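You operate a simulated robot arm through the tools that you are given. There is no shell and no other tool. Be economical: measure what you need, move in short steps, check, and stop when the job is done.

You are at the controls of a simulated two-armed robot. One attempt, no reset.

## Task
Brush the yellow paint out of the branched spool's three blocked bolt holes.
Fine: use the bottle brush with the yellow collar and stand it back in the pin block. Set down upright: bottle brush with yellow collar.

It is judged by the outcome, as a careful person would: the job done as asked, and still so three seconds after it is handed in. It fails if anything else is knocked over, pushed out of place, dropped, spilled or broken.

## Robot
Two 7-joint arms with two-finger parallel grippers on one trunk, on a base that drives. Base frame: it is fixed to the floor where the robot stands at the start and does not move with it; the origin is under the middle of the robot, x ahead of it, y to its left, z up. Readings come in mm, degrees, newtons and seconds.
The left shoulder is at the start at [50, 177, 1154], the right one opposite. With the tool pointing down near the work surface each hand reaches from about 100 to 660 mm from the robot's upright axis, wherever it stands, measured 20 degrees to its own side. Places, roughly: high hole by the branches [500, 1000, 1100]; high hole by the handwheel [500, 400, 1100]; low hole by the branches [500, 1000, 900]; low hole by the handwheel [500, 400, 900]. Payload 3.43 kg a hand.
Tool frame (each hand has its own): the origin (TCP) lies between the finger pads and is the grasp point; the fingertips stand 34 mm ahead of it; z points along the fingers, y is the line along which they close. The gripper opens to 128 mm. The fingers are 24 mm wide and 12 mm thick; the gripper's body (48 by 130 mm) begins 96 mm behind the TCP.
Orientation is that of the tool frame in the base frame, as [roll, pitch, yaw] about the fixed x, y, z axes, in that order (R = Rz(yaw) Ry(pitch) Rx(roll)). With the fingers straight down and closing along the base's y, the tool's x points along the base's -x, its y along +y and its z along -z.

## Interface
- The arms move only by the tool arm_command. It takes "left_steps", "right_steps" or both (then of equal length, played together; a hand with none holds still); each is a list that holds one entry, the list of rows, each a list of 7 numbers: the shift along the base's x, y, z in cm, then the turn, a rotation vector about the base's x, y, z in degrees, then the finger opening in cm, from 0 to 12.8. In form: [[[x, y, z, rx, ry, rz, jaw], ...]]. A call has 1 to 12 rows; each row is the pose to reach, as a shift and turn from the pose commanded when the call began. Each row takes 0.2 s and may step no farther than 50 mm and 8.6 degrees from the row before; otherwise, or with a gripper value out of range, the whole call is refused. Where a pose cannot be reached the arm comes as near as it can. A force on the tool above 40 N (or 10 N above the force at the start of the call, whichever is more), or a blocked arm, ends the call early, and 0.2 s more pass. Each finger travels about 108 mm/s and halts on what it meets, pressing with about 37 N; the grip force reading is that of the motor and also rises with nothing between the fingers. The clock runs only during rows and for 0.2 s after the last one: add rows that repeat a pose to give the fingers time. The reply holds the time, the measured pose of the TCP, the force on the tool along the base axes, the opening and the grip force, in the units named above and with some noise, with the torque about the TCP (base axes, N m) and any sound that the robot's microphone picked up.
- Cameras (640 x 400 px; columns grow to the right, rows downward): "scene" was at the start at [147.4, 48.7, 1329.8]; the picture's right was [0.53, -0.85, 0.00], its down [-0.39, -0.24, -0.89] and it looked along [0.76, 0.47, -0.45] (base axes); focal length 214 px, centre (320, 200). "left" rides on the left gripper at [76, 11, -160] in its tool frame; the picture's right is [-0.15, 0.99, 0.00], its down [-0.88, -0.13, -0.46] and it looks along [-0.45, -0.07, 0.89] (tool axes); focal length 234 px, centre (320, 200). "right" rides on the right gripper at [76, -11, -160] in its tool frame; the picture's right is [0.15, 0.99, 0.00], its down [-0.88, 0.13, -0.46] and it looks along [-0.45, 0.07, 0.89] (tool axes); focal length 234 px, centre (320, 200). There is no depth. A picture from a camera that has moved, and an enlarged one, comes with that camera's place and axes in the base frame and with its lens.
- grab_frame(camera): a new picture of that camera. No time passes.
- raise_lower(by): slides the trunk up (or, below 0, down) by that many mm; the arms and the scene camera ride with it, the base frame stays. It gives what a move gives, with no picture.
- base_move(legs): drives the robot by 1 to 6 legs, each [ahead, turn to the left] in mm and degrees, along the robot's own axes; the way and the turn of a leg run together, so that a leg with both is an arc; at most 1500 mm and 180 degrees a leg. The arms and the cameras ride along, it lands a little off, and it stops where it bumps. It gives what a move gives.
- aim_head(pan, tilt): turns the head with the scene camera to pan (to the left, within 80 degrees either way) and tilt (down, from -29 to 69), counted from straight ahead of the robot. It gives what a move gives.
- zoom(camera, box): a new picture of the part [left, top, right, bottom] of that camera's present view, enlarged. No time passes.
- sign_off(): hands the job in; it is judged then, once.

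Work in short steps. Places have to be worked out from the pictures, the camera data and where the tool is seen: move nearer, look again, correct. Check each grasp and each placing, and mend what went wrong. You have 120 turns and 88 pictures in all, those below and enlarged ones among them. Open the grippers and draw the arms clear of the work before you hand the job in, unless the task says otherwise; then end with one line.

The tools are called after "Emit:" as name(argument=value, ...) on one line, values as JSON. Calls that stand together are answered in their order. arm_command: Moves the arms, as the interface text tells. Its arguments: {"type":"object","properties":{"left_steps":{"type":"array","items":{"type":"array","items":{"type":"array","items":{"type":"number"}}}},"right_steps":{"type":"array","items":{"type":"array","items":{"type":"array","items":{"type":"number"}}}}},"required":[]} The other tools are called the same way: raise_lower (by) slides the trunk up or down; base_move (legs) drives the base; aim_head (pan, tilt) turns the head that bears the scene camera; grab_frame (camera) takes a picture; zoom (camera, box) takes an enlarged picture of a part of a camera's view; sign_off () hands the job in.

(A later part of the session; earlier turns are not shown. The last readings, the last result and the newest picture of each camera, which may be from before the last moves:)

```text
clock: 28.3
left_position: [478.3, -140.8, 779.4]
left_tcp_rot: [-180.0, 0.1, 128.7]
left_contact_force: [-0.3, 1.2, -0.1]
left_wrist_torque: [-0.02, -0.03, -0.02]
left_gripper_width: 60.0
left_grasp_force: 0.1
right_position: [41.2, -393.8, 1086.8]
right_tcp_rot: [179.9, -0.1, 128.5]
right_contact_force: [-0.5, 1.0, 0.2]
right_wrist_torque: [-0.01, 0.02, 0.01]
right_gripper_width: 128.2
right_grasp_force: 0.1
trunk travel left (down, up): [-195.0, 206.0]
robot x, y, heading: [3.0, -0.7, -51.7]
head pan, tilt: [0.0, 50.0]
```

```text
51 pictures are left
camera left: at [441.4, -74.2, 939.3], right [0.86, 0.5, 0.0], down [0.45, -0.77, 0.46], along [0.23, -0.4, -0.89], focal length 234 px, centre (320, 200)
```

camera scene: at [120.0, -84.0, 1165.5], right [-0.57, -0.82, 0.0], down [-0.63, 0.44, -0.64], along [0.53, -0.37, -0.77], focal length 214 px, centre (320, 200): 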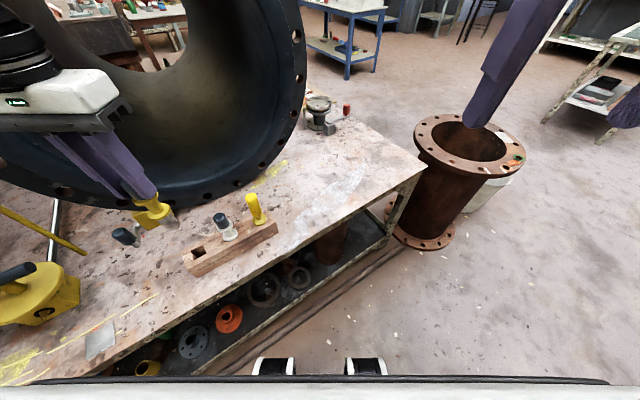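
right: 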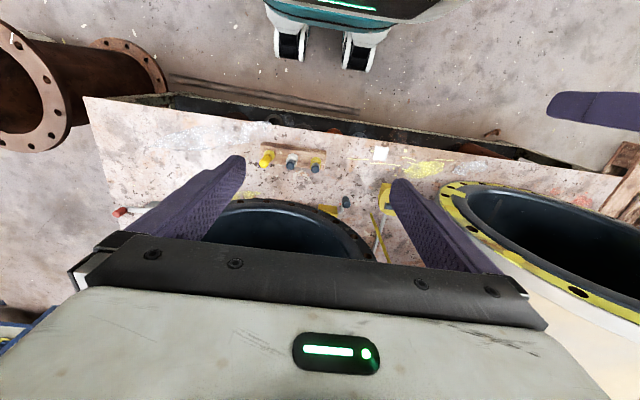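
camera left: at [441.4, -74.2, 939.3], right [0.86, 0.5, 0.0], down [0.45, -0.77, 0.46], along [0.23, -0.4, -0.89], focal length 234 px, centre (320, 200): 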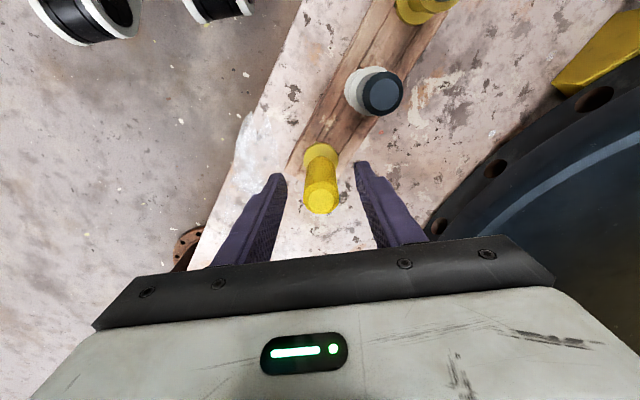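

Emit:
zoom(camera="left", box=[280, 130, 360, 220])

```text
4.44 times, centred on (320, 175) of left
camera zoom: at [441.4, -74.2, 939.3], right [0.86, 0.5, 0.0], down [0.45, -0.77, 0.46], along [0.23, -0.4, -0.89], focal length 1041 px, centre (320, 311)
```

zoom: 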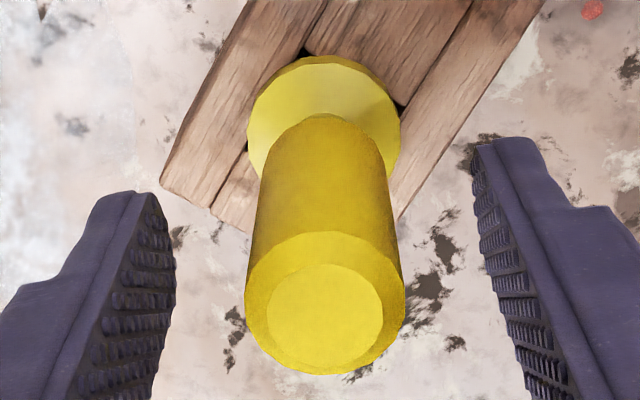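

It looks like a chamfered handle. I go 8 mm lower for a firmer grip, close, and lift 15 cm.

Emit:
arm_command(left_steps=[[[0, 0, -0.8, 0, 0, 0, 6], [0, 0, -0.8, 0, 0, 0, 4], [0, 0, -0.8, 0, 0, 0, 2.5], [0, 0, -0.8, 0, 0, 0, 1.5], [0, 0, -0.8, 0, 0, 0, 1.5], [0, 0, -0.8, 0, 0, 0, 1.5]]])

Emit:
arm_command(left_steps=[[[0, 0, 1, 0, 0, 0, 1.5], [0, 0, 2.5, 0, 0, 0, 1.5], [0, 0, 4.5, 0, 0, 0, 1.5], [0, 0, 7, 0, 0, 0, 1.5], [0, 0, 10, 0, 0, 0, 1.5], [0, 0, 13, 0, 0, 0, 1.5], [0, 0, 16, 0, 0, 0, 1.5]]])

Emit:
grab_frame(camera="scene")

```text
clock: 29.7
left_position: [479.6, -138.7, 771.2]
left_tcp_rot: [-180.0, 0.1, 128.7]
left_contact_force: [0.9, -0.4, 0.0]
left_wrist_torque: [0.01, -0.01, 0.0]
left_gripper_width: 25.3
left_grasp_force: 37.2
right_position: [41.4, -393.6, 1087.3]
right_tcp_rot: [179.8, -0.1, 128.4]
right_contact_force: [-0.1, -0.1, -0.1]
right_wrist_torque: [-0.01, 0.01, -0.05]
right_gripper_width: 127.9
right_grasp_force: 0.1
trunk travel left (down, up): [-195.0, 206.0]
robot x, y, heading: [-3.1, 1.2, -50.9]
head pan, tilt: [0.0, 50.0]
```

```text
clock: 31.3
left_position: [476.8, -137.7, 930.5]
left_tcp_rot: [-179.9, -0.1, 128.7]
left_contact_force: [-0.3, -0.3, -0.4]
left_wrist_torque: [-0.01, 0.0, 0.04]
left_gripper_width: 25.0
left_grasp_force: 36.5
right_position: [40.0, -393.0, 1086.5]
right_tcp_rot: [179.9, 0.0, 128.5]
right_contact_force: [-0.5, 0.4, -0.2]
right_wrist_torque: [-0.06, -0.02, 0.04]
right_gripper_width: 127.9
right_grasp_force: 0.1
trunk travel left (down, up): [-195.0, 206.0]
robot x, y, heading: [2.1, 2.3, -51.4]
head pan, tilt: [0.0, 50.0]
```

```text
49 pictures are left
camera scene: at [91.2, -114.5, 1165.5], right [-0.78, -0.62, 0.0], down [-0.48, 0.6, -0.64], along [0.4, -0.5, -0.77], focal length 214 px, centre (320, 200)
```

scene: 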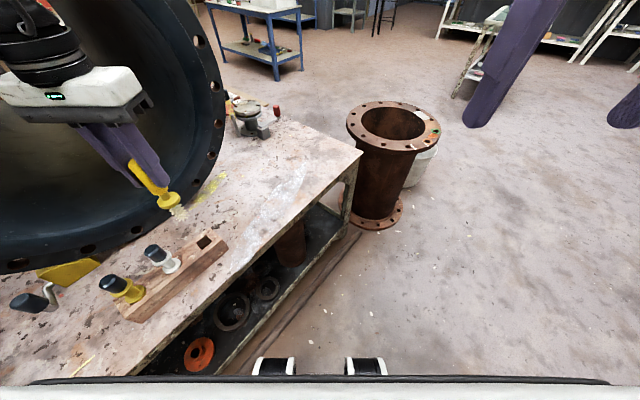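

Emit:
zoom(camera="scene", box=[130, 160, 200, 230])

```text
5.71 times, centred on (165, 195) of scene
camera zoom: at [91.2, -114.5, 1165.5], right [-0.78, -0.62, 0.0], down [-0.48, 0.6, -0.64], along [0.4, -0.5, -0.77], focal length 1226 px, centre (1206, 229)
```

zoom: 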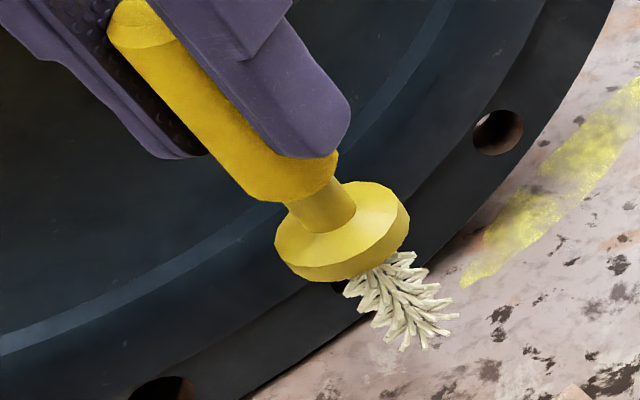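

Confirmed: it is the bottle brush, bristles down, held by its handle. I raise the trunk, draw the hand back, and drive to stand in front of the branched spool's flange.

Emit:
raise_lower(by=130)

Emit:
arm_command(left_steps=[[[-3, 1, 0, 0, 0, 0, 1.5], [-6, 2, 0, 0, 0, 0, 1.5], [-9, 2.5, 0, 0, 0, 0, 1.5], [-11, 3, 0, 0, 0, 0, 1.5]]])

Emit:
base_move(legs=[[0, 155], [620, 0], [0, -104]])

Emit:
aim_head(pan=5, tilt=20)

Emit:
grab_frame(camera="scene")

```text
clock: 32.9
left_position: [478.3, -139.5, 1058.6]
left_tcp_rot: [-180.0, 0.1, 128.7]
left_contact_force: [0.6, -0.7, -1.0]
left_wrist_torque: [0.01, -0.02, -0.05]
left_gripper_width: 25.3
left_grasp_force: 36.7
right_position: [41.3, -393.3, 1217.1]
right_tcp_rot: [179.9, -0.1, 128.4]
right_contact_force: [-0.8, 0.4, 0.3]
right_wrist_torque: [-0.01, 0.02, -0.01]
right_gripper_width: 127.9
right_grasp_force: 0.0
trunk travel left (down, up): [-325.0, 76.0]
robot x, y, heading: [1.4, -3.4, -51.3]
head pan, tilt: [0.0, 50.0]
```

```text
clock: 33.9
left_position: [367.7, -107.4, 1059.6]
left_tcp_rot: [-179.8, 0.2, 128.7]
left_contact_force: [-0.4, 0.5, -1.3]
left_wrist_torque: [0.01, 0.01, 0.04]
left_gripper_width: 25.0
left_grasp_force: 36.7
right_position: [40.5, -393.8, 1216.6]
right_tcp_rot: [179.9, 0.0, 128.5]
right_contact_force: [-0.3, -0.5, 1.0]
right_wrist_torque: [-0.02, 0.01, -0.01]
right_gripper_width: 128.1
right_grasp_force: 0.1
trunk travel left (down, up): [-325.0, 76.0]
robot x, y, heading: [-0.5, -1.1, -51.4]
head pan, tilt: [0.0, 50.0]
```

```text
clock: 48.3
left_position: [145.6, 829.3, 1060.1]
left_tcp_rot: [-179.8, 0.1, -178.8]
left_contact_force: [-0.4, 1.3, -0.4]
left_wrist_torque: [0.02, -0.03, 0.04]
left_gripper_width: 25.1
left_grasp_force: 36.9
right_position: [170.8, 396.7, 1217.0]
right_tcp_rot: [179.9, -0.1, -179.0]
right_contact_force: [0.4, -0.7, 0.3]
right_wrist_torque: [0.01, 0.0, 0.0]
right_gripper_width: 128.0
right_grasp_force: 0.1
trunk travel left (down, up): [-325.0, 76.0]
robot x, y, heading: [-166.4, 601.4, 1.0]
head pan, tilt: [0.0, 50.0]
```

```text
clock: 49.2
left_position: [144.6, 829.0, 1058.6]
left_tcp_rot: [-180.0, 0.1, -178.9]
left_contact_force: [0.9, 0.0, -1.6]
left_wrist_torque: [-0.01, 0.0, 0.01]
left_gripper_width: 25.3
left_grasp_force: 36.8
right_position: [170.9, 396.7, 1216.9]
right_tcp_rot: [179.9, -0.1, -179.1]
right_contact_force: [0.2, 0.0, 0.1]
right_wrist_torque: [0.02, 0.01, -0.02]
right_gripper_width: 127.9
right_grasp_force: 0.1
trunk travel left (down, up): [-325.0, 76.0]
robot x, y, heading: [-170.0, 605.7, 0.9]
head pan, tilt: [5.0, 20.0]
```

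```text
47 pictures are left
camera scene: at [-4.5, 615.7, 1341.0], right [0.1, -0.99, 0.0], down [-0.34, -0.04, -0.94], along [0.93, 0.1, -0.34], focal length 214 px, centre (320, 200)
```

scene: 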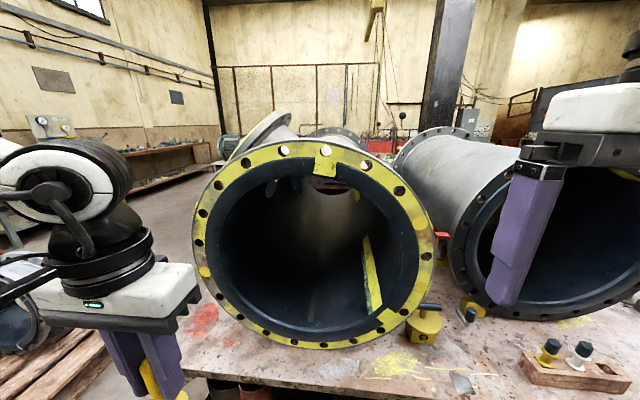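

Great view of the flange. I zoom to find the painted-over holes.

Emit:
zoom(camera="scene", box=[180, 130, 320, 250])

Emit:
zoom(camera="scene", box=[310, 130, 450, 250])

Emit:
zoom(camera="scene", box=[190, 240, 450, 360])

```text
3.33 times, centred on (250, 190) of scene
camera zoom: at [-4.5, 615.7, 1341.0], right [0.1, -0.99, 0.0], down [-0.34, -0.04, -0.94], along [0.93, 0.1, -0.34], focal length 715 px, centre (553, 233)
```

zoom: 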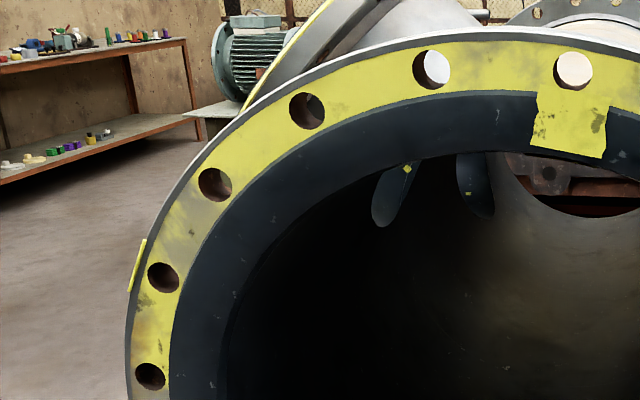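

```text
3.33 times, centred on (380, 190) of scene
camera zoom: at [-4.5, 615.7, 1341.0], right [0.1, -0.99, 0.0], down [-0.34, -0.04, -0.94], along [0.93, 0.1, -0.34], focal length 715 px, centre (120, 233)
```

zoom: 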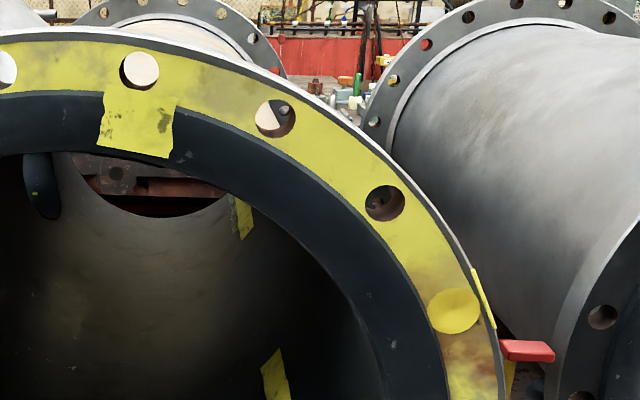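

```text
2.46 times, centred on (320, 300) of scene
camera zoom: at [-4.5, 615.7, 1341.0], right [0.1, -0.99, 0.0], down [-0.34, -0.04, -0.94], along [0.93, 0.1, -0.34], focal length 528 px, centre (320, -46)
```

zoom: 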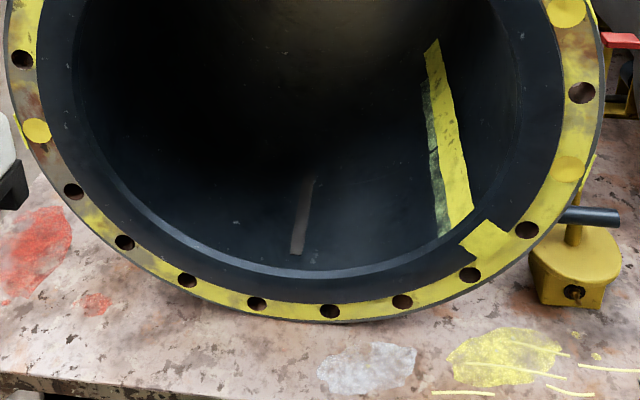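

Three blocked holes: right-upper ≈ [500, 418, 1104], right-lower ≈ [500, 381, 907], left-lower ≈ [500, 1026, 907]. I swing the left tool to horizontal (pointing +x) while moving out toward [300, 900, 1000].

Emit:
arm_command(left_steps=[[[1.4, 0.6, -0.4, 0, -8.2, 0, 1.5], [2.8, 1.2, -0.8, 0, -16.4, 0, 1.5], [4.2, 1.8, -1.2, 0, -24.6, 0, 1.5], [5.6, 2.4, -1.6, 0, -32.8, 0, 1.5], [7, 3, -2, 0, -41, 0, 1.5], [8.4, 3.6, -2.5, 0, -49.2, 0, 1.5], [9.8, 4.4, -3, 0, -57.4, 0, 1.5], [11.2, 5, -3.5, 0, -65.6, 0, 1.5], [12.6, 5.6, -4, 0, -73.8, 0, 1.5], [14, 6.3, -4.5, 0, -82, 0, 1.5], [15.5, 7, -5, 0, -90, 0, 1.5]]])

Emit:
grab_frame(camera="scene")

Emit:
grab_frame(camera="left")

```text
clock: 51.6
left_position: [307.8, 964.4, 1115.5]
left_tcp_rot: [-176.3, 81.4, -175.7]
left_contact_force: [0.7, -0.8, -0.3]
left_wrist_torque: [-0.01, 0.03, 0.0]
left_gripper_width: 14.7
left_grasp_force: 0.2
left hand out of reach, approached as far as the arm can: row 4, 5, 6, 7, 8, 9, 10, 11
right_position: [171.5, 396.1, 1217.3]
right_tcp_rot: [179.9, -0.1, -179.1]
right_contact_force: [0.4, -0.6, -0.5]
right_wrist_torque: [0.02, 0.05, 0.04]
right_gripper_width: 127.9
right_grasp_force: 0.0
trunk travel left (down, up): [-325.0, 76.0]
robot x, y, heading: [-167.2, 603.0, 1.1]
head pan, tilt: [5.0, 20.0]
```

```text
43 pictures are left
camera scene: at [-3.9, 615.7, 1340.9], right [0.11, -0.99, 0.0], down [-0.34, -0.04, -0.94], along [0.93, 0.1, -0.34], focal length 214 px, centre (320, 200)
```

scene: 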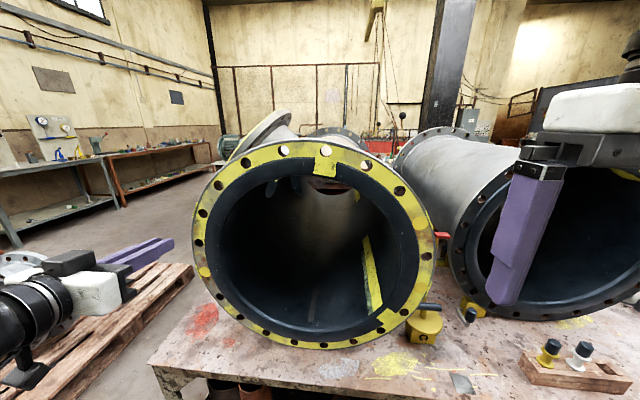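

```text
42 pictures are left
camera left: at [139.4, 973.1, 1064.5], right [0.01, 0.99, 0.13], down [-0.32, -0.12, 0.94], along [0.95, -0.05, 0.31], focal length 234 px, centre (320, 200)
```

left: 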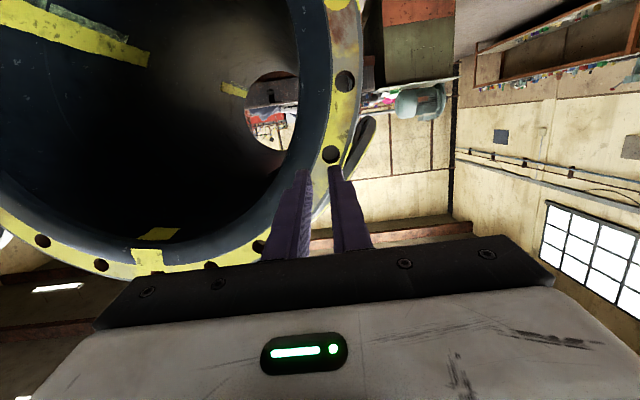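

The fingers read 14.7 mm with no force: the brush has been lost during the swing. I look for it on the floor.

Emit:
aim_head(pan=40, tilt=60)

Emit:
grab_frame(camera="scene")

```text
clock: 52.7
left_position: [307.7, 964.5, 1115.8]
left_tcp_rot: [-175.5, 81.2, -175.1]
left_contact_force: [0.6, 0.4, 0.1]
left_wrist_torque: [0.0, 0.0, 0.01]
left_gripper_width: 15.2
left_grasp_force: 0.1
right_position: [170.2, 396.8, 1216.7]
right_tcp_rot: [179.8, -0.1, -179.0]
right_contact_force: [0.1, 0.2, 0.0]
right_wrist_torque: [0.02, -0.01, 0.01]
right_gripper_width: 128.0
right_grasp_force: 0.0
trunk travel left (down, up): [-325.0, 76.0]
robot x, y, heading: [-165.9, 598.6, 1.0]
head pan, tilt: [40.0, 60.0]
```

```text
41 pictures are left
camera scene: at [-46.9, 649.6, 1283.0], right [0.66, -0.75, 0.0], down [-0.65, -0.57, -0.5], along [0.38, 0.33, -0.87], focal length 214 px, centre (320, 200)
```

scene: 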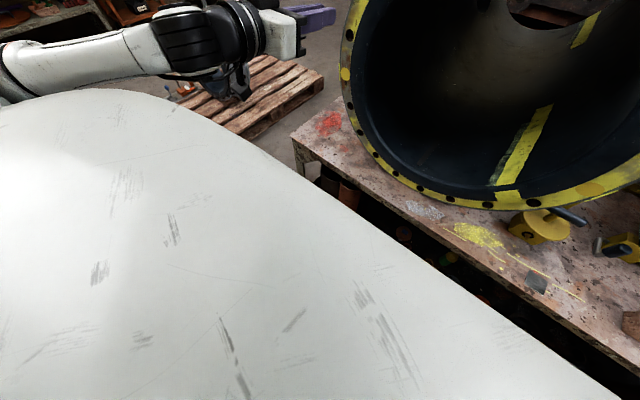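

Not visible here. I look further left.

Emit:
aim_head(pan=78, tilt=45)

Emit:
grab_frame(camera="scene")

```text
clock: 53.7
left_position: [308.0, 964.8, 1114.9]
left_tcp_rot: [-175.5, 81.3, -175.2]
left_contact_force: [0.1, 0.1, 0.7]
left_wrist_torque: [-0.01, -0.01, 0.0]
left_gripper_width: 14.7
left_grasp_force: 0.1
right_position: [169.8, 397.2, 1217.0]
right_tcp_rot: [179.9, -0.2, -179.1]
right_contact_force: [0.0, -0.2, -0.1]
right_wrist_torque: [0.02, 0.0, 0.03]
right_gripper_width: 128.0
right_grasp_force: 0.0
trunk travel left (down, up): [-325.0, 76.0]
robot x, y, heading: [-168.0, 601.6, 1.0]
head pan, tilt: [78.0, 45.0]
```

```text
40 pictures are left
camera scene: at [-81.6, 685.7, 1302.4], right [0.98, -0.19, 0.0], down [-0.14, -0.69, -0.71], along [0.14, 0.69, -0.71], focal length 214 px, centre (320, 200)
```

scene: 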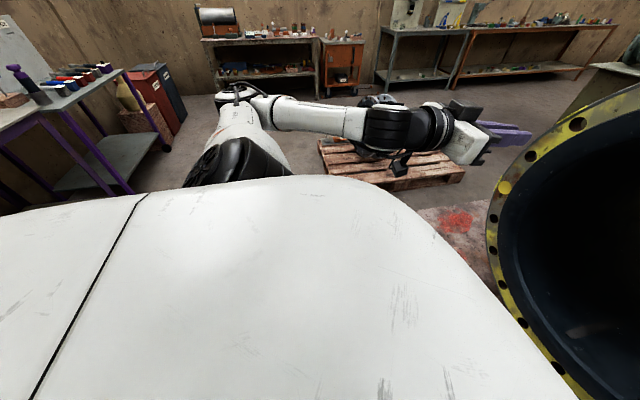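

The body shell hides the floor. I turn the left tool back to pointing down so its camera can search the floor beside the robot.

Emit:
arm_command(left_steps=[[[0, 0, 0, 0, 8.2, 0, 3], [-1, 0, 0, 0, 16.4, 0, 5], [-2, 0, 0, 0, 24.6, 0, 6], [-3, 0, 0, 0, 32.8, 0, 6], [-4, 0, 0, 0, 41, 0, 6], [-5, 0, 0, 0, 49.2, 0, 6], [-6, 0, 0, 0, 57.4, 0, 6], [-7, 0, 0, 0, 65.6, 0, 6], [-8, 0, 0, 0, 73.8, 0, 6], [-9, 0, 0, 0, 81, 0, 6]]])

Emit:
grab_frame(camera="left")

```text
clock: 55.9
left_position: [216.8, 963.0, 1114.5]
left_tcp_rot: [179.6, 0.3, -179.4]
left_contact_force: [-0.6, -0.9, 0.3]
left_wrist_torque: [-0.02, 0.03, 0.02]
left_gripper_width: 60.2
left_grasp_force: 0.0
right_position: [169.7, 395.8, 1216.8]
right_tcp_rot: [179.9, -0.1, -179.1]
right_contact_force: [-0.1, -0.4, -0.6]
right_wrist_torque: [-0.02, 0.0, 0.01]
right_gripper_width: 128.2
right_grasp_force: 0.0
trunk travel left (down, up): [-325.0, 76.0]
robot x, y, heading: [-169.2, 605.5, 1.1]
head pan, tilt: [78.0, 45.0]
```

```text
39 pictures are left
camera left: at [140.6, 971.3, 1274.3], right [0.13, 0.99, 0.01], down [0.88, -0.12, 0.46], along [0.46, -0.05, -0.89], focal length 234 px, centre (320, 200)
```

left: 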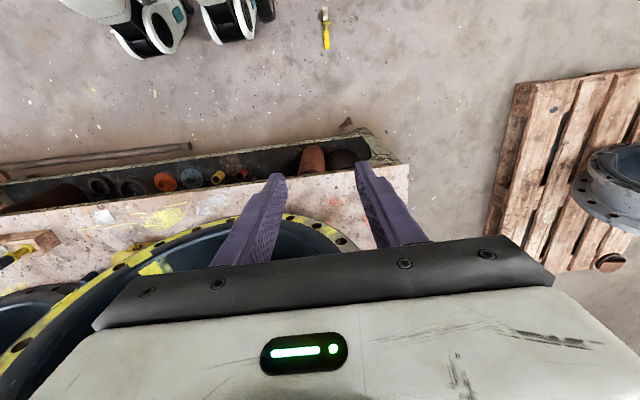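

I see the brush lying on the floor near [-35, 1040], axis roughly along x. I turn the base left 52° so it lies ahead-left, and lower the trunk to reach the floor.

Emit:
base_move(legs=[[0, 52]])

Emit:
raise_lower(by=-320)

Emit:
arm_command(left_steps=[[[0, 0, 0, 0, 0, -8, 6], [0, 0, 0, 0, 0, -16, 6], [0, 0, 0, 0, 0, -24, 6], [0, 0, 0, 0, 0, -32, 6], [0, 0, 0, 0, 0, -40, 6], [0, 0, 0, 0, 0, -46, 6], [0, 0, 0, 0, 0, -52, 6]]])

Emit:
grab_frame(camera="left")

```text
clock: 58.7
left_position: [-215.7, 1127.9, 1114.7]
left_tcp_rot: [179.6, 0.4, -127.1]
left_contact_force: [0.4, -0.4, 0.6]
left_wrist_torque: [-0.02, 0.0, 0.0]
left_gripper_width: 60.0
left_grasp_force: 0.2
right_position: [203.0, 743.0, 1216.6]
right_tcp_rot: [179.9, -0.1, -126.9]
right_contact_force: [-0.1, -0.4, 0.0]
right_wrist_torque: [0.0, 0.0, 0.01]
right_gripper_width: 128.1
right_grasp_force: 0.0
trunk travel left (down, up): [-325.0, 76.0]
robot x, y, heading: [-168.1, 604.2, 53.1]
head pan, tilt: [78.0, 45.0]
```

```text
clock: 61.8
left_position: [-216.1, 1128.0, 794.8]
left_tcp_rot: [179.4, 0.3, -127.1]
left_contact_force: [-0.2, -0.7, 0.2]
left_wrist_torque: [-0.01, -0.03, -0.01]
left_gripper_width: 59.8
left_grasp_force: 0.0
right_position: [203.5, 742.8, 896.7]
right_tcp_rot: [179.8, -0.2, -126.9]
right_contact_force: [1.2, -0.7, -1.2]
right_wrist_torque: [0.0, -0.03, 0.0]
right_gripper_width: 128.0
right_grasp_force: 0.1
trunk travel left (down, up): [-5.0, 396.0]
robot x, y, heading: [-169.3, 606.6, 53.0]
head pan, tilt: [78.0, 45.0]
```

```text
clock: 63.4
left_position: [-187.5, 1053.2, 798.5]
left_tcp_rot: [179.4, 0.1, -178.8]
left_contact_force: [-0.1, 0.2, 0.9]
left_wrist_torque: [0.03, 0.01, 0.0]
left_gripper_width: 59.9
left_grasp_force: 0.1
left hand out of reach, approached as far as the arm can: row 4, 5, 6, 7
right_position: [202.9, 742.8, 896.9]
right_tcp_rot: [180.0, -0.1, -126.9]
right_contact_force: [-0.5, 0.2, -0.5]
right_wrist_torque: [-0.05, 0.01, 0.03]
right_gripper_width: 127.9
right_grasp_force: 0.0
trunk travel left (down, up): [-5.0, 396.0]
robot x, y, heading: [-165.8, 603.8, 53.0]
head pan, tilt: [78.0, 45.0]
```

```text
38 pictures are left
camera left: at [-263.0, 1060.0, 957.1], right [0.12, 0.99, 0.01], down [0.88, -0.12, 0.46], along [0.46, -0.05, -0.89], focal length 234 px, centre (320, 200)
```

left: 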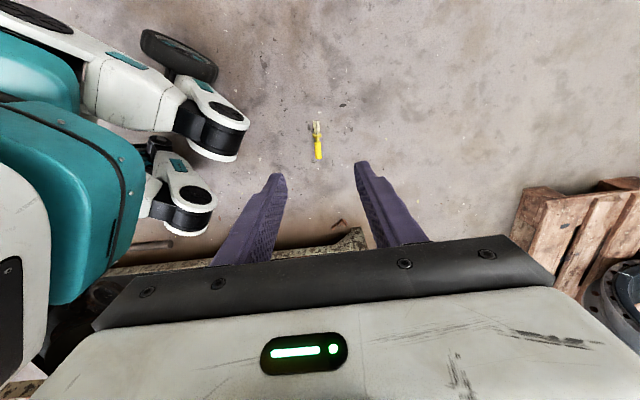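

From here the grasp with the bristles pointing along tool −x (ideal for brushing with the tool down) suits the right arm: I move the base to about [0, 604] heading 118°, driving backward at heading 180 so the hands stay away from the flange.

Emit:
base_move(legs=[[0, 127], [-168, 0], [0, -62]])

Emit:
grab_frame(camera="right")

```text
clock: 72.8
left_position: [-408.5, 784.2, 798.0]
left_tcp_rot: [179.3, 0.3, -115.5]
left_contact_force: [-0.8, 0.0, -0.3]
left_wrist_torque: [-0.03, -0.03, 0.01]
left_gripper_width: 60.1
left_grasp_force: 0.1
right_position: [44.9, 993.3, 897.5]
right_tcp_rot: [179.9, -0.1, -63.8]
right_contact_force: [-0.5, -0.4, 0.5]
right_wrist_torque: [-0.04, 0.02, -0.02]
right_gripper_width: 127.9
right_grasp_force: 0.0
trunk travel left (down, up): [-5.0, 396.0]
robot x, y, heading: [0.5, 603.6, 116.2]
head pan, tilt: [78.0, 45.0]
```

```text
37 pictures are left
camera right: at [88.9, 929.8, 1057.2], right [-0.82, -0.57, 0.0], down [-0.51, 0.73, 0.45], along [-0.26, 0.37, -0.89], focal length 234 px, centre (320, 200)
```

right: 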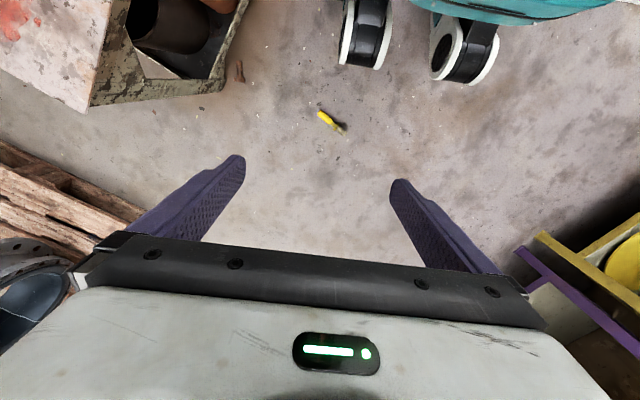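

Brush handle is near [0, 1030] on the floor, bristles toward −x. I rotate the right tool to yaw ≈ −2° while descending toward z 350.

Emit:
arm_command(right_steps=[[[0, 0, -4, 0, 0, 6, 11], [0, 0, -8, 0, 0, 12, 10], [0, 0.5, -12, 0, 0, 18, 9], [-0.5, 1, -16.5, 0, 0, 24, 8], [-1, 1.5, -21, 0, 0, 30, 7], [-1.5, 2, -25.5, 0, 0, 36, 6], [-2, 2.5, -30, 0, 0, 42, 6], [-2.5, 3, -34.5, 0, 0, 48, 6], [-3, 3.5, -39, 0, 0, 54, 6], [-3, 3.7, -43.5, 0, 0, 58, 6], [-3, 3.7, -48, 0, 0, 61.5, 6], [-3, 3.7, -52, 0, 0, 61.5, 6]]])

Emit:
grab_frame(camera="right")

```text
clock: 75.4
left_position: [-408.2, 785.6, 798.3]
left_tcp_rot: [179.4, 0.3, -115.5]
left_contact_force: [-0.3, 0.0, -0.3]
left_wrist_torque: [0.03, -0.04, 0.04]
left_gripper_width: 60.2
left_grasp_force: 0.0
right_position: [14.6, 1031.1, 374.9]
right_tcp_rot: [-179.9, 0.0, -2.2]
right_contact_force: [0.5, -0.8, -0.7]
right_wrist_torque: [0.0, -0.01, -0.01]
right_gripper_width: 59.8
right_grasp_force: 0.1
trunk travel left (down, up): [-5.0, 396.0]
robot x, y, heading: [-0.5, 599.1, 116.4]
head pan, tilt: [78.0, 45.0]
```

```text
36 pictures are left
camera right: at [91.3, 1037.7, 535.6], right [0.11, -0.99, 0.0], down [-0.89, -0.1, 0.46], along [-0.45, -0.05, -0.89], focal length 234 px, centre (320, 200)
```

right: 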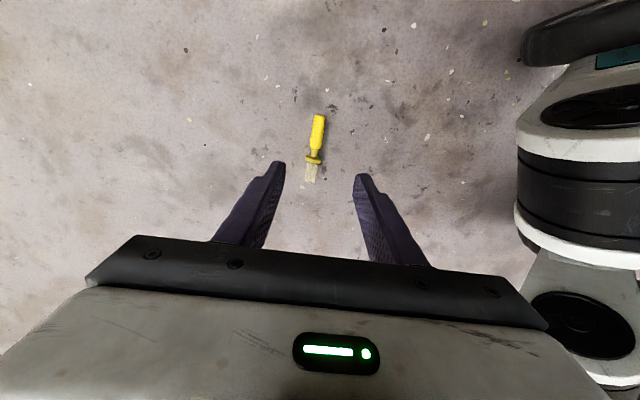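

The brush axis is at y ≈ 1035, handle from x ≈ 26 to −40. I descend to z ≈ 110 over x = 8 and look again.

Emit:
arm_command(right_steps=[[[-0.3, 0.2, -4.5, 0, 0, 0.5, 6], [-0.6, 0.4, -9, 0, 0, 1, 6], [-0.6, 0.4, -13.5, 0, 0, 1, 6], [-0.6, 0.4, -18, 0, 0, 1, 6], [-0.6, 0.4, -22.5, 0, 0, 1, 6], [-0.6, 0.4, -26.5, 0, 0, 1, 6]]])

Emit:
grab_frame(camera="right")

```text
clock: 76.8
left_position: [-408.3, 784.6, 797.7]
left_tcp_rot: [179.5, 0.4, -115.5]
left_contact_force: [0.1, 0.0, 0.4]
left_wrist_torque: [0.0, 0.04, -0.05]
left_gripper_width: 60.0
left_grasp_force: 0.0
right_position: [18.0, 1020.5, 164.3]
right_tcp_rot: [-180.0, 0.0, -1.3]
right_contact_force: [-0.7, -0.4, -0.9]
right_wrist_torque: [0.02, -0.01, -0.03]
right_gripper_width: 59.9
right_grasp_force: 0.1
right hand out of reach, approached as far as the arm can: row 5, 6
trunk travel left (down, up): [-5.0, 396.0]
robot x, y, heading: [3.2, 596.3, 116.5]
head pan, tilt: [78.0, 45.0]
```

```text
35 pictures are left
camera right: at [95.2, 1029.9, 325.2], right [0.12, -0.99, 0.0], down [-0.88, -0.11, 0.46], along [-0.45, -0.06, -0.89], focal length 234 px, centre (320, 200)
```

right: 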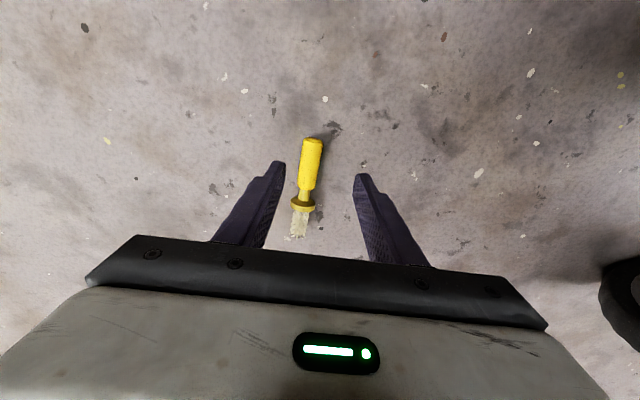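

The arm stops at z ≈ 164. I look at the arm's posture to see if it is truly stretched.

Emit:
aim_head(pan=-45, tilt=50)

Emit:
grab_frame(camera="scene")

```text
clock: 78.9
left_position: [-408.3, 785.5, 796.9]
left_tcp_rot: [179.4, 0.3, -115.5]
left_contact_force: [0.5, -0.3, -0.4]
left_wrist_torque: [0.01, 0.02, 0.01]
left_gripper_width: 59.9
left_grasp_force: 0.0
right_position: [19.9, 1020.6, 165.4]
right_tcp_rot: [-180.0, -0.1, -1.3]
right_contact_force: [0.5, 0.1, 0.2]
right_wrist_torque: [0.02, 0.03, 0.01]
right_gripper_width: 59.8
right_grasp_force: 0.0
trunk travel left (down, up): [-5.0, 396.0]
robot x, y, heading: [1.9, 597.8, 116.4]
head pan, tilt: [-45.0, 50.0]
```

```text
34 pictures are left
camera scene: at [-5.1, 736.4, 975.5], right [0.95, -0.32, 0.0], down [-0.24, -0.73, -0.64], along [0.2, 0.61, -0.77], focal length 214 px, centre (320, 200)
```

scene: 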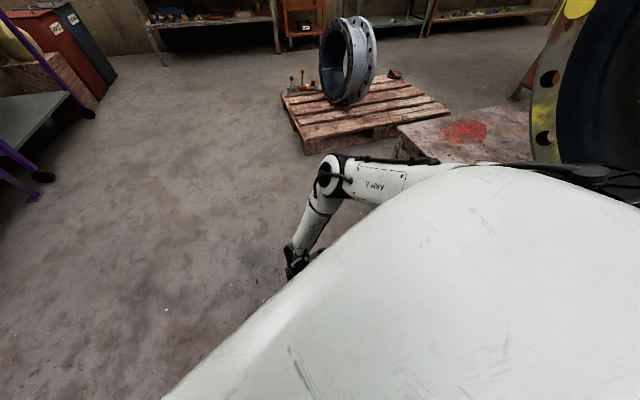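

The elbow is strongly bent, so a joint limit, not length, stops it. I test how low the hand gets farther out (over clear floor).

Emit:
arm_command(right_steps=[[[0, 2, 4, 0, 0, 0, 6], [0, 6, 5, 0, 0, 0, 6], [0, 10, 5, 0, 0, 0, 6], [0, 14, 5, 0, 0, 0, 6], [0, 15, 1, 0, 0, 0, 6], [0, 15, -3, 0, 0, 0, 6], [0, 15, -7, 0, 0, 0, 6]]])

Emit:
arm_command(right_steps=[[[0, 0, 3, 0, 0, -8, 6], [0, 0, 4, 0, 0, -16, 6], [0, 0, 4, 0, 0, -24, 6], [0, 0, 4, 0, 0, -32, 6], [0, 0, 4, 0, 0, -40, 6], [0, 0, 4, 0, 0, -48, 6], [0, 0, 1, 0, 0, -52, 6], [0, 0, -3, 0, 0, -52, 6], [0, 0, -7, 0, 0, -52, 6], [0, 0, -10, 0, 0, -52, 6]]])

```text
clock: 80.5
left_position: [-408.3, 785.1, 798.0]
left_tcp_rot: [179.3, 0.1, -115.5]
left_contact_force: [0.1, 0.5, -0.6]
left_wrist_torque: [0.01, 0.03, -0.02]
left_gripper_width: 60.1
left_grasp_force: 0.0
right_position: [27.6, 1052.0, 240.7]
right_tcp_rot: [179.9, -0.2, -1.3]
right_contact_force: [-0.6, -0.5, -0.2]
right_wrist_torque: [0.03, -0.01, 0.01]
right_gripper_width: 60.2
right_grasp_force: 0.1
right hand out of reach, approached as far as the arm can: row 2, 3, 4, 5, 6, 7
trunk travel left (down, up): [-5.0, 396.0]
robot x, y, heading: [4.7, 600.6, 116.5]
head pan, tilt: [-45.0, 50.0]
```

```text
clock: 82.7
left_position: [-408.1, 785.3, 797.2]
left_tcp_rot: [179.5, 0.2, -115.4]
left_contact_force: [0.4, -0.2, -0.3]
left_wrist_torque: [0.02, 0.02, -0.03]
left_gripper_width: 59.8
left_grasp_force: 0.1
right_position: [24.3, 1058.5, 144.2]
right_tcp_rot: [179.9, -0.2, -53.3]
right_contact_force: [0.4, 0.4, -0.2]
right_wrist_torque: [0.0, -0.02, -0.03]
right_gripper_width: 60.1
right_grasp_force: 0.0
trunk travel left (down, up): [-5.0, 396.0]
robot x, y, heading: [-0.2, 599.5, 116.5]
head pan, tilt: [-45.0, 50.0]
```

Near-standard yaw frees the arm. I test further down at a clear spot, y ≈ 1120.

Emit:
arm_command(right_steps=[[[0, 3, 0, 0, 0, 0, 6], [0, 6, 0, 0, 0, 0, 6], [0, 6, -4, 0, 0, 0, 6], [0, 6, -7, 0, 0, 0, 6], [0, 6, -9, 0, 0, 0, 6]]])

```text
clock: 83.9
left_position: [-407.5, 785.7, 795.8]
left_tcp_rot: [179.3, 0.2, -115.5]
left_contact_force: [0.5, 0.2, 0.1]
left_wrist_torque: [-0.01, -0.01, 0.01]
left_gripper_width: 59.9
left_grasp_force: 0.1
right_position: [33.5, 1094.5, 124.5]
right_tcp_rot: [180.0, 0.1, -53.2]
right_contact_force: [0.3, 0.1, -0.1]
right_wrist_torque: [0.01, 0.0, 0.02]
right_gripper_width: 60.2
right_grasp_force: 0.1
right hand out of reach, approached as far as the arm can: row 3, 4, 5
trunk travel left (down, up): [-5.0, 396.0]
robot x, y, heading: [-1.1, 599.3, 116.3]
head pan, tilt: [-45.0, 50.0]
```

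With the tool near its standard yaw the arm gets low. I will use the left arm instead, from a base pose left-behind the brush. First I lift the right hand well clear.

Emit:
arm_command(right_steps=[[[0, 0, 4.5, 0, 0, 0, 8], [0, 0, 9, 0, 0, 0, 8], [0, -1, 13.5, 0, 0, 0, 8], [0, -3, 18, 0, 0, 0, 8], [0, -5, 22.5, 0, 0, 0, 8], [0, -7, 27, 0, 0, 0, 8], [0, -9, 31.5, 0, 0, 0, 8], [0, -11, 36, 0, 0, 0, 8], [0, -12, 40.5, 0, 0, 0, 8], [0, -12, 45, 0, 0, 0, 8], [0, -12, 49.5, 0, 0, 0, 8], [0, -12, 54, 0, 0, 0, 8]]])

Emit:
base_move(legs=[[0, 38], [500, 0], [0, -179], [121, 0]])

Emit:
grab_frame(camera="left")

```text
clock: 86.5
left_position: [-408.4, 784.5, 798.3]
left_tcp_rot: [179.3, 0.1, -115.5]
left_contact_force: [0.7, 1.1, -0.4]
left_wrist_torque: [0.01, 0.06, 0.01]
left_gripper_width: 60.0
left_grasp_force: 0.0
right_position: [34.6, 975.8, 661.8]
right_tcp_rot: [179.9, 0.0, -53.1]
right_contact_force: [0.4, 0.6, -0.1]
right_wrist_torque: [-0.02, 0.02, -0.04]
right_gripper_width: 79.9
right_grasp_force: 0.1
trunk travel left (down, up): [-5.0, 396.0]
robot x, y, heading: [1.7, 601.0, 116.6]
head pan, tilt: [-45.0, 50.0]
```

```text
clock: 99.2
left_position: [95.9, 901.6, 797.9]
left_tcp_rot: [179.3, 0.3, 105.7]
left_contact_force: [0.4, -0.7, 0.2]
left_wrist_torque: [0.0, 0.0, -0.02]
left_gripper_width: 60.1
left_grasp_force: 0.0
right_position: [-111.3, 467.6, 662.4]
right_tcp_rot: [179.9, -0.1, 168.1]
right_contact_force: [0.6, 0.1, -0.3]
right_wrist_torque: [-0.03, 0.0, 0.02]
right_gripper_width: 79.9
right_grasp_force: 0.1
trunk travel left (down, up): [-5.0, 396.0]
robot x, y, heading: [-335.6, 768.9, -22.4]
head pan, tilt: [-45.0, 50.0]
```

```text
33 pictures are left
camera left: at [85.0, 976.6, 957.1], right [0.99, 0.13, 0.01], down [0.11, -0.88, 0.46], along [0.07, -0.45, -0.89], focal length 234 px, centre (320, 200)
```

left: 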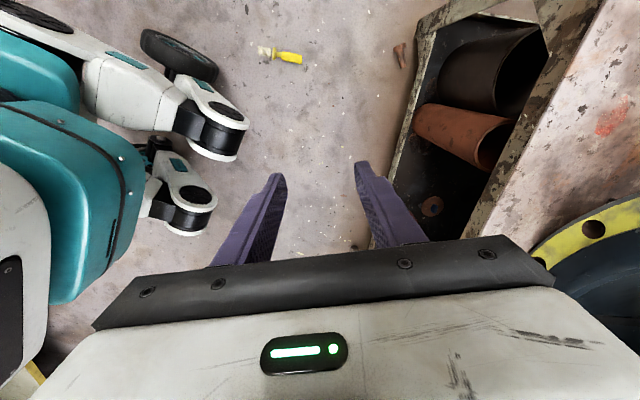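

The brush is undisturbed. I rotate the left tool by +72° (closing across the brush) while moving over the handle at [8, 1035] and descending.

Emit:
arm_command(left_steps=[[[-1, 1.5, -3, 0, 0, 7, 6], [-2, 3, -6, 0, 0, 14, 6], [-3, 4.5, -9, 0, 0, 21, 6], [-4, 6, -12, 0, 0, 28, 6], [-5, 7.5, -15, 0, 0, 35, 6], [-6, 9, -18, 0, 0, 42, 6], [-7, 10.5, -21, 0, 0, 49, 6], [-8, 12, -24, 0, 0, 56, 6], [-8.5, 13, -28, 0, 0, 63, 6], [-8.8, 13.3, -32, 0, 0, 69, 6], [-8.8, 13.3, -36, 0, 0, 72, 6], [-8.8, 13.3, -40, 0, 0, 72, 6]]])

Emit:
arm_command(left_steps=[[[0, 0, -4.5, 0, 0, 0, 6], [0, 0, -9, 0, 0, 0, 6], [0, 0, -13.5, 0, 0, 0, 6], [0, 0, -18, 0, 0, 0, 6], [0, 0, -22, 0, 0, 0, 6], [0, 0, -26, 0, 0, 0, 6]]])

Emit:
grab_frame(camera="left")

```text
clock: 101.8
left_position: [7.2, 1034.4, 395.1]
left_tcp_rot: [179.5, 0.3, 177.7]
left_contact_force: [-0.1, -1.2, 0.7]
left_wrist_torque: [-0.02, -0.01, 0.01]
left_gripper_width: 59.9
left_grasp_force: 0.1
left hand out of reach, approached as far as the arm can: row 7, 8
right_position: [-111.7, 466.1, 663.6]
right_tcp_rot: [179.9, -0.3, 168.1]
right_contact_force: [0.6, -0.3, -0.1]
right_wrist_torque: [0.0, -0.01, -0.04]
right_gripper_width: 80.2
right_grasp_force: 0.1
trunk travel left (down, up): [-5.0, 396.0]
robot x, y, heading: [-332.3, 769.7, -22.6]
head pan, tilt: [-45.0, 50.0]
```

```text
clock: 103.2
left_position: [8.5, 1034.1, 136.7]
left_tcp_rot: [179.4, 0.2, 177.7]
left_contact_force: [-0.1, 0.2, -0.1]
left_wrist_torque: [-0.01, 0.02, 0.0]
left_gripper_width: 59.9
left_grasp_force: 0.0
right_position: [-110.6, 466.3, 663.6]
right_tcp_rot: [180.0, -0.2, 168.0]
right_contact_force: [-0.4, -0.5, 0.6]
right_wrist_torque: [-0.01, 0.01, 0.01]
right_gripper_width: 79.8
right_grasp_force: 0.0
trunk travel left (down, up): [-5.0, 396.0]
robot x, y, heading: [-333.6, 770.9, -22.3]
head pan, tilt: [-45.0, 50.0]
```

```text
32 pictures are left
camera left: at [-66.0, 1045.9, 296.1], right [0.19, 0.98, 0.01], down [0.87, -0.17, 0.46], along [0.45, -0.08, -0.89], focal length 234 px, centre (320, 200)
```

left: 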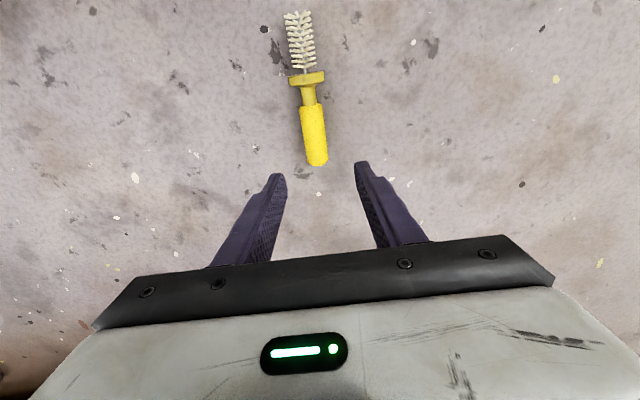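

The hand reaches low here. Handle axis at x=8 is y ≈ 1030, yaw −4°. I correct and go down to z ≈ 41.

Emit:
arm_command(left_steps=[[[-0.1, -0.3, -3, 0, 0, -1.7, 6], [-0.1, -0.4, -6, 0, 0, -1.7, 6], [-0.1, -0.4, -8, 0, 0, -1.7, 6], [-0.1, -0.4, -9.6, 0, 0, -1.7, 6]]])

Emit:
grab_frame(camera="left")

```text
clock: 104.2
left_position: [8.3, 1030.6, 40.9]
left_tcp_rot: [179.4, 0.2, 176.0]
left_contact_force: [-0.4, 0.0, -0.6]
left_wrist_torque: [0.03, 0.04, -0.02]
left_gripper_width: 59.9
left_grasp_force: 0.2
right_position: [-110.6, 466.3, 662.9]
right_tcp_rot: [179.9, -0.1, 168.0]
right_contact_force: [-0.3, 0.6, -0.2]
right_wrist_torque: [-0.01, 0.02, 0.04]
right_gripper_width: 79.8
right_grasp_force: 0.1
trunk travel left (down, up): [-5.0, 396.0]
robot x, y, heading: [-334.2, 771.6, -22.2]
head pan, tilt: [-45.0, 50.0]
```

```text
31 pictures are left
camera left: at [-66.6, 1044.0, 201.3], right [0.22, 0.98, 0.01], down [0.87, -0.2, 0.46], along [0.45, -0.09, -0.89], focal length 234 px, centre (320, 200)
```

left: 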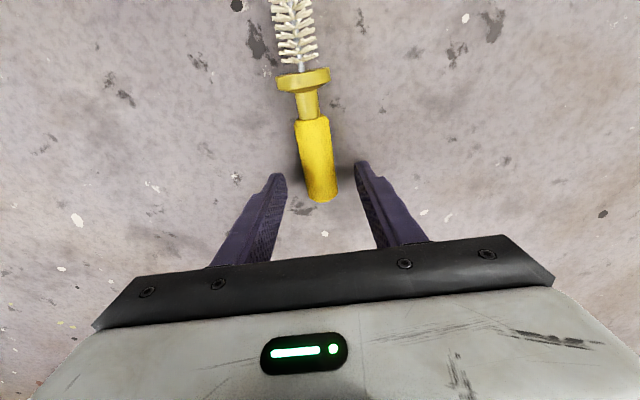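

Handle sits between the fingertips. A small extra turn, then close and check.

Emit:
arm_command(left_steps=[[[0, 0, -0.2, 0, 0, -1.3, 5], [0, 0, -0.2, 0, 0, -1.3, 3.5], [0, 0, -0.2, 0, 0, -1.3, 2], [0, 0, -0.2, 0, 0, -1.3, 1.2], [0, 0, -0.2, 0, 0, -1.3, 1.2], [0, 0, -0.2, 0, 0, -1.3, 1.2]]])

Emit:
arm_command(left_steps=[[[0, 0, 1, 0, 0, 0, 1.2], [0, 0, 3, 0, 0, 0, 1.2], [0, 0, 6, 0, 0, 0, 1.2], [0, 0, 9, 0, 0, 0, 1.2], [0, 0, 12, 0, 0, 0, 1.2], [0, 0, 15, 0, 0, 0, 1.2]]])

Emit:
grab_frame(camera="left")

```text
clock: 105.6
left_position: [7.7, 1030.2, 39.3]
left_tcp_rot: [179.5, 0.3, 174.6]
left_contact_force: [-0.7, -0.7, 3.0]
left_wrist_torque: [-0.13, -0.09, 0.17]
left_gripper_width: 25.4
left_grasp_force: 36.8
right_position: [-110.8, 466.4, 663.5]
right_tcp_rot: [179.9, -0.1, 168.0]
right_contact_force: [0.8, 0.5, 0.2]
right_wrist_torque: [0.02, 0.04, 0.02]
right_gripper_width: 80.1
right_grasp_force: 0.1
trunk travel left (down, up): [-5.0, 396.0]
robot x, y, heading: [-336.0, 772.5, -22.2]
head pan, tilt: [-45.0, 50.0]
```

```text
clock: 107.0
left_position: [6.8, 1029.9, 192.5]
left_tcp_rot: [179.3, 0.2, 174.7]
left_contact_force: [-0.1, 0.0, -0.7]
left_wrist_torque: [-0.01, 0.0, 0.05]
left_gripper_width: 24.7
left_grasp_force: 37.0
right_position: [-112.5, 466.9, 662.7]
right_tcp_rot: [179.9, -0.1, 167.9]
right_contact_force: [-0.1, 0.6, 0.6]
right_wrist_torque: [-0.01, 0.04, 0.02]
right_gripper_width: 79.8
right_grasp_force: 0.2
trunk travel left (down, up): [-5.0, 396.0]
robot x, y, heading: [-336.8, 770.1, -22.4]
head pan, tilt: [-45.0, 50.0]
```

```text
30 pictures are left
camera left: at [-67.3, 1045.3, 350.8], right [0.24, 0.97, 0.01], down [0.86, -0.22, 0.46], along [0.45, -0.1, -0.89], focal length 234 px, centre (320, 200)
```

left: 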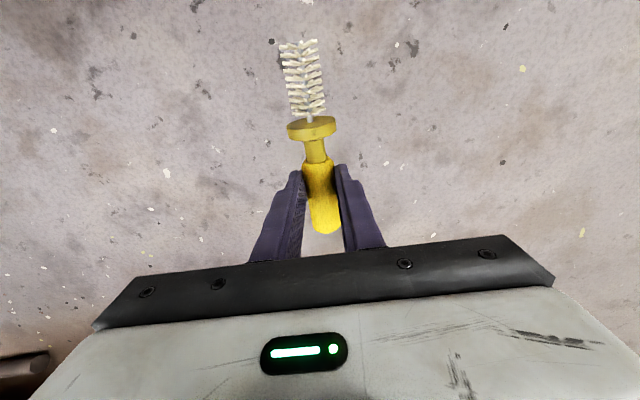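

The brush is held again, drooping about 34° from level in the fingertips. Plan: stand it in its block hole, then regrasp it from above. I raise the trunk to −130 and lift the hand slowly.

Emit:
raise_lower(by=190)

Emit:
arm_command(left_steps=[[[0, 0, 3, 0, 0, 0, 1.2], [0, 0, 6.5, 0, 0, 0, 1.2], [0, 0, 10, 0, 0, 0, 1.2], [0, 0, 14, 0, 0, 0, 1.2], [0, 0, 18, 0, 0, 0, 1.2], [0, 0, 22, 0, 0, 0, 1.2], [0, 0, 26, 0, 0, 0, 1.2], [0, 0, 30, 0, 0, 0, 1.2], [0, 0, 34, 0, 0, 0, 1.2], [0, 0, 38, 0, 0, 0, 1.2], [0, 0, 42, 0, 0, 0, 1.2], [0, 0, 46, 0, 0, 0, 1.2]]])

```text
clock: 109.1
left_position: [6.7, 1030.5, 381.0]
left_tcp_rot: [179.4, 0.2, 174.7]
left_contact_force: [-0.2, 0.5, -1.3]
left_wrist_torque: [0.02, -0.05, 0.02]
left_gripper_width: 25.2
left_grasp_force: 36.9
right_position: [-111.1, 466.8, 853.1]
right_tcp_rot: [179.9, -0.1, 168.0]
right_contact_force: [-0.3, -0.4, 0.2]
right_wrist_torque: [-0.03, -0.02, 0.01]
right_gripper_width: 80.1
right_grasp_force: 0.0
trunk travel left (down, up): [-195.0, 206.0]
robot x, y, heading: [-334.9, 769.6, -22.6]
head pan, tilt: [-45.0, 50.0]
```

```text
clock: 111.7
left_position: [16.8, 1033.9, 845.9]
left_tcp_rot: [179.4, 0.1, 174.6]
left_contact_force: [0.9, -0.7, -1.2]
left_wrist_torque: [0.02, 0.01, 0.0]
left_gripper_width: 25.0
left_grasp_force: 37.0
left hand out of reach, approached as far as the arm can: row 9, 10, 11, 12
right_position: [-112.3, 466.1, 851.7]
right_tcp_rot: [179.9, -0.1, 168.0]
right_contact_force: [0.4, -0.7, -0.4]
right_wrist_torque: [0.01, 0.01, -0.03]
right_gripper_width: 80.2
right_grasp_force: 0.1
trunk travel left (down, up): [-195.0, 206.0]
robot x, y, heading: [-336.0, 771.0, -22.5]
head pan, tilt: [-45.0, 50.0]
```

Now drive to about [-150, -330], heading 0, in front of the block for the left hand.

Emit:
base_move(legs=[[0, -58], [1116, 0], [0, 80.5]])

Emit:
aim_head(pan=20, tilt=45)

Emit:
grab_frame(camera="scene")

```text
clock: 123.4
left_position: [85.5, 50.7, 844.0]
left_tcp_rot: [179.4, 0.1, -161.5]
left_contact_force: [0.4, 0.1, -0.6]
left_wrist_torque: [-0.01, -0.02, -0.03]
left_gripper_width: 24.7
left_grasp_force: 37.2
right_position: [197.4, -519.1, 852.8]
right_tcp_rot: [179.9, -0.1, -168.3]
right_contact_force: [0.2, 0.4, 0.5]
right_wrist_torque: [0.04, 0.0, 0.02]
right_gripper_width: 80.0
right_grasp_force: 0.0
trunk travel left (down, up): [-195.0, 206.0]
robot x, y, heading: [-129.5, -330.8, 1.0]
head pan, tilt: [-45.0, 50.0]
```

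```text
clock: 124.8
left_position: [86.3, 51.9, 844.4]
left_tcp_rot: [179.4, 0.1, -161.7]
left_contact_force: [-0.8, 0.3, -0.9]
left_wrist_torque: [-0.02, -0.01, 0.01]
left_gripper_width: 24.9
left_grasp_force: 37.0
right_position: [196.0, -519.2, 852.7]
right_tcp_rot: [180.0, -0.2, -168.2]
right_contact_force: [0.5, 0.6, 0.7]
right_wrist_torque: [0.01, 0.0, 0.02]
right_gripper_width: 79.7
right_grasp_force: 0.0
trunk travel left (down, up): [-195.0, 206.0]
robot x, y, heading: [-128.4, -330.1, 1.6]
head pan, tilt: [20.0, 45.0]
```

```text
29 pictures are left
camera scene: at [14.5, -299.2, 1172.4], right [0.36, -0.93, 0.0], down [-0.66, -0.26, -0.71], along [0.66, 0.26, -0.71], focal length 214 px, centre (320, 200)
```

scene: 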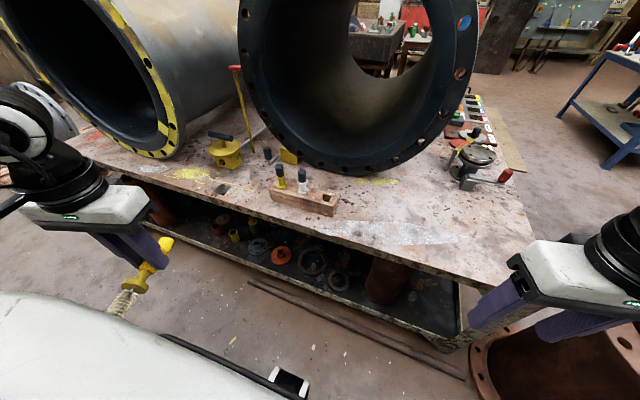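

Brush is held fine and the empty hole shows at ≈[480, -143]. I carry the brush out toward the block, above the table, and square the yaw.

Emit:
arm_command(left_steps=[[[2, -1.5, 2, 0, 0, -3, 1.2], [5, -3.5, 4, 0, 0, -6, 1.2], [8, -6, 6, 0, 0, -9, 1.2], [11, -8.5, 8, 0, 0, -12, 1.2], [14, -11, 9, 0, 0, -15, 1.2], [17, -13, 10, 0, 0, -18, 1.2], [20, -15, 11, 0, 0, -18.5, 1.2], [22, -17, 12, 0, 0, -18.5, 1.2]]])

```text
clock: 126.6
left_position: [306.2, -118.2, 964.4]
left_tcp_rot: [179.5, 0.0, 179.8]
left_contact_force: [-0.7, -0.5, -0.2]
left_wrist_torque: [-0.04, 0.0, 0.0]
left_gripper_width: 24.6
left_grasp_force: 37.7
right_position: [195.9, -519.7, 852.8]
right_tcp_rot: [179.9, -0.2, -168.3]
right_contact_force: [0.4, -0.1, -1.2]
right_wrist_torque: [-0.03, 0.0, 0.0]
right_gripper_width: 80.0
right_grasp_force: 0.0
trunk travel left (down, up): [-195.0, 206.0]
robot x, y, heading: [-128.6, -329.4, 1.5]
head pan, tilt: [20.0, 45.0]
```

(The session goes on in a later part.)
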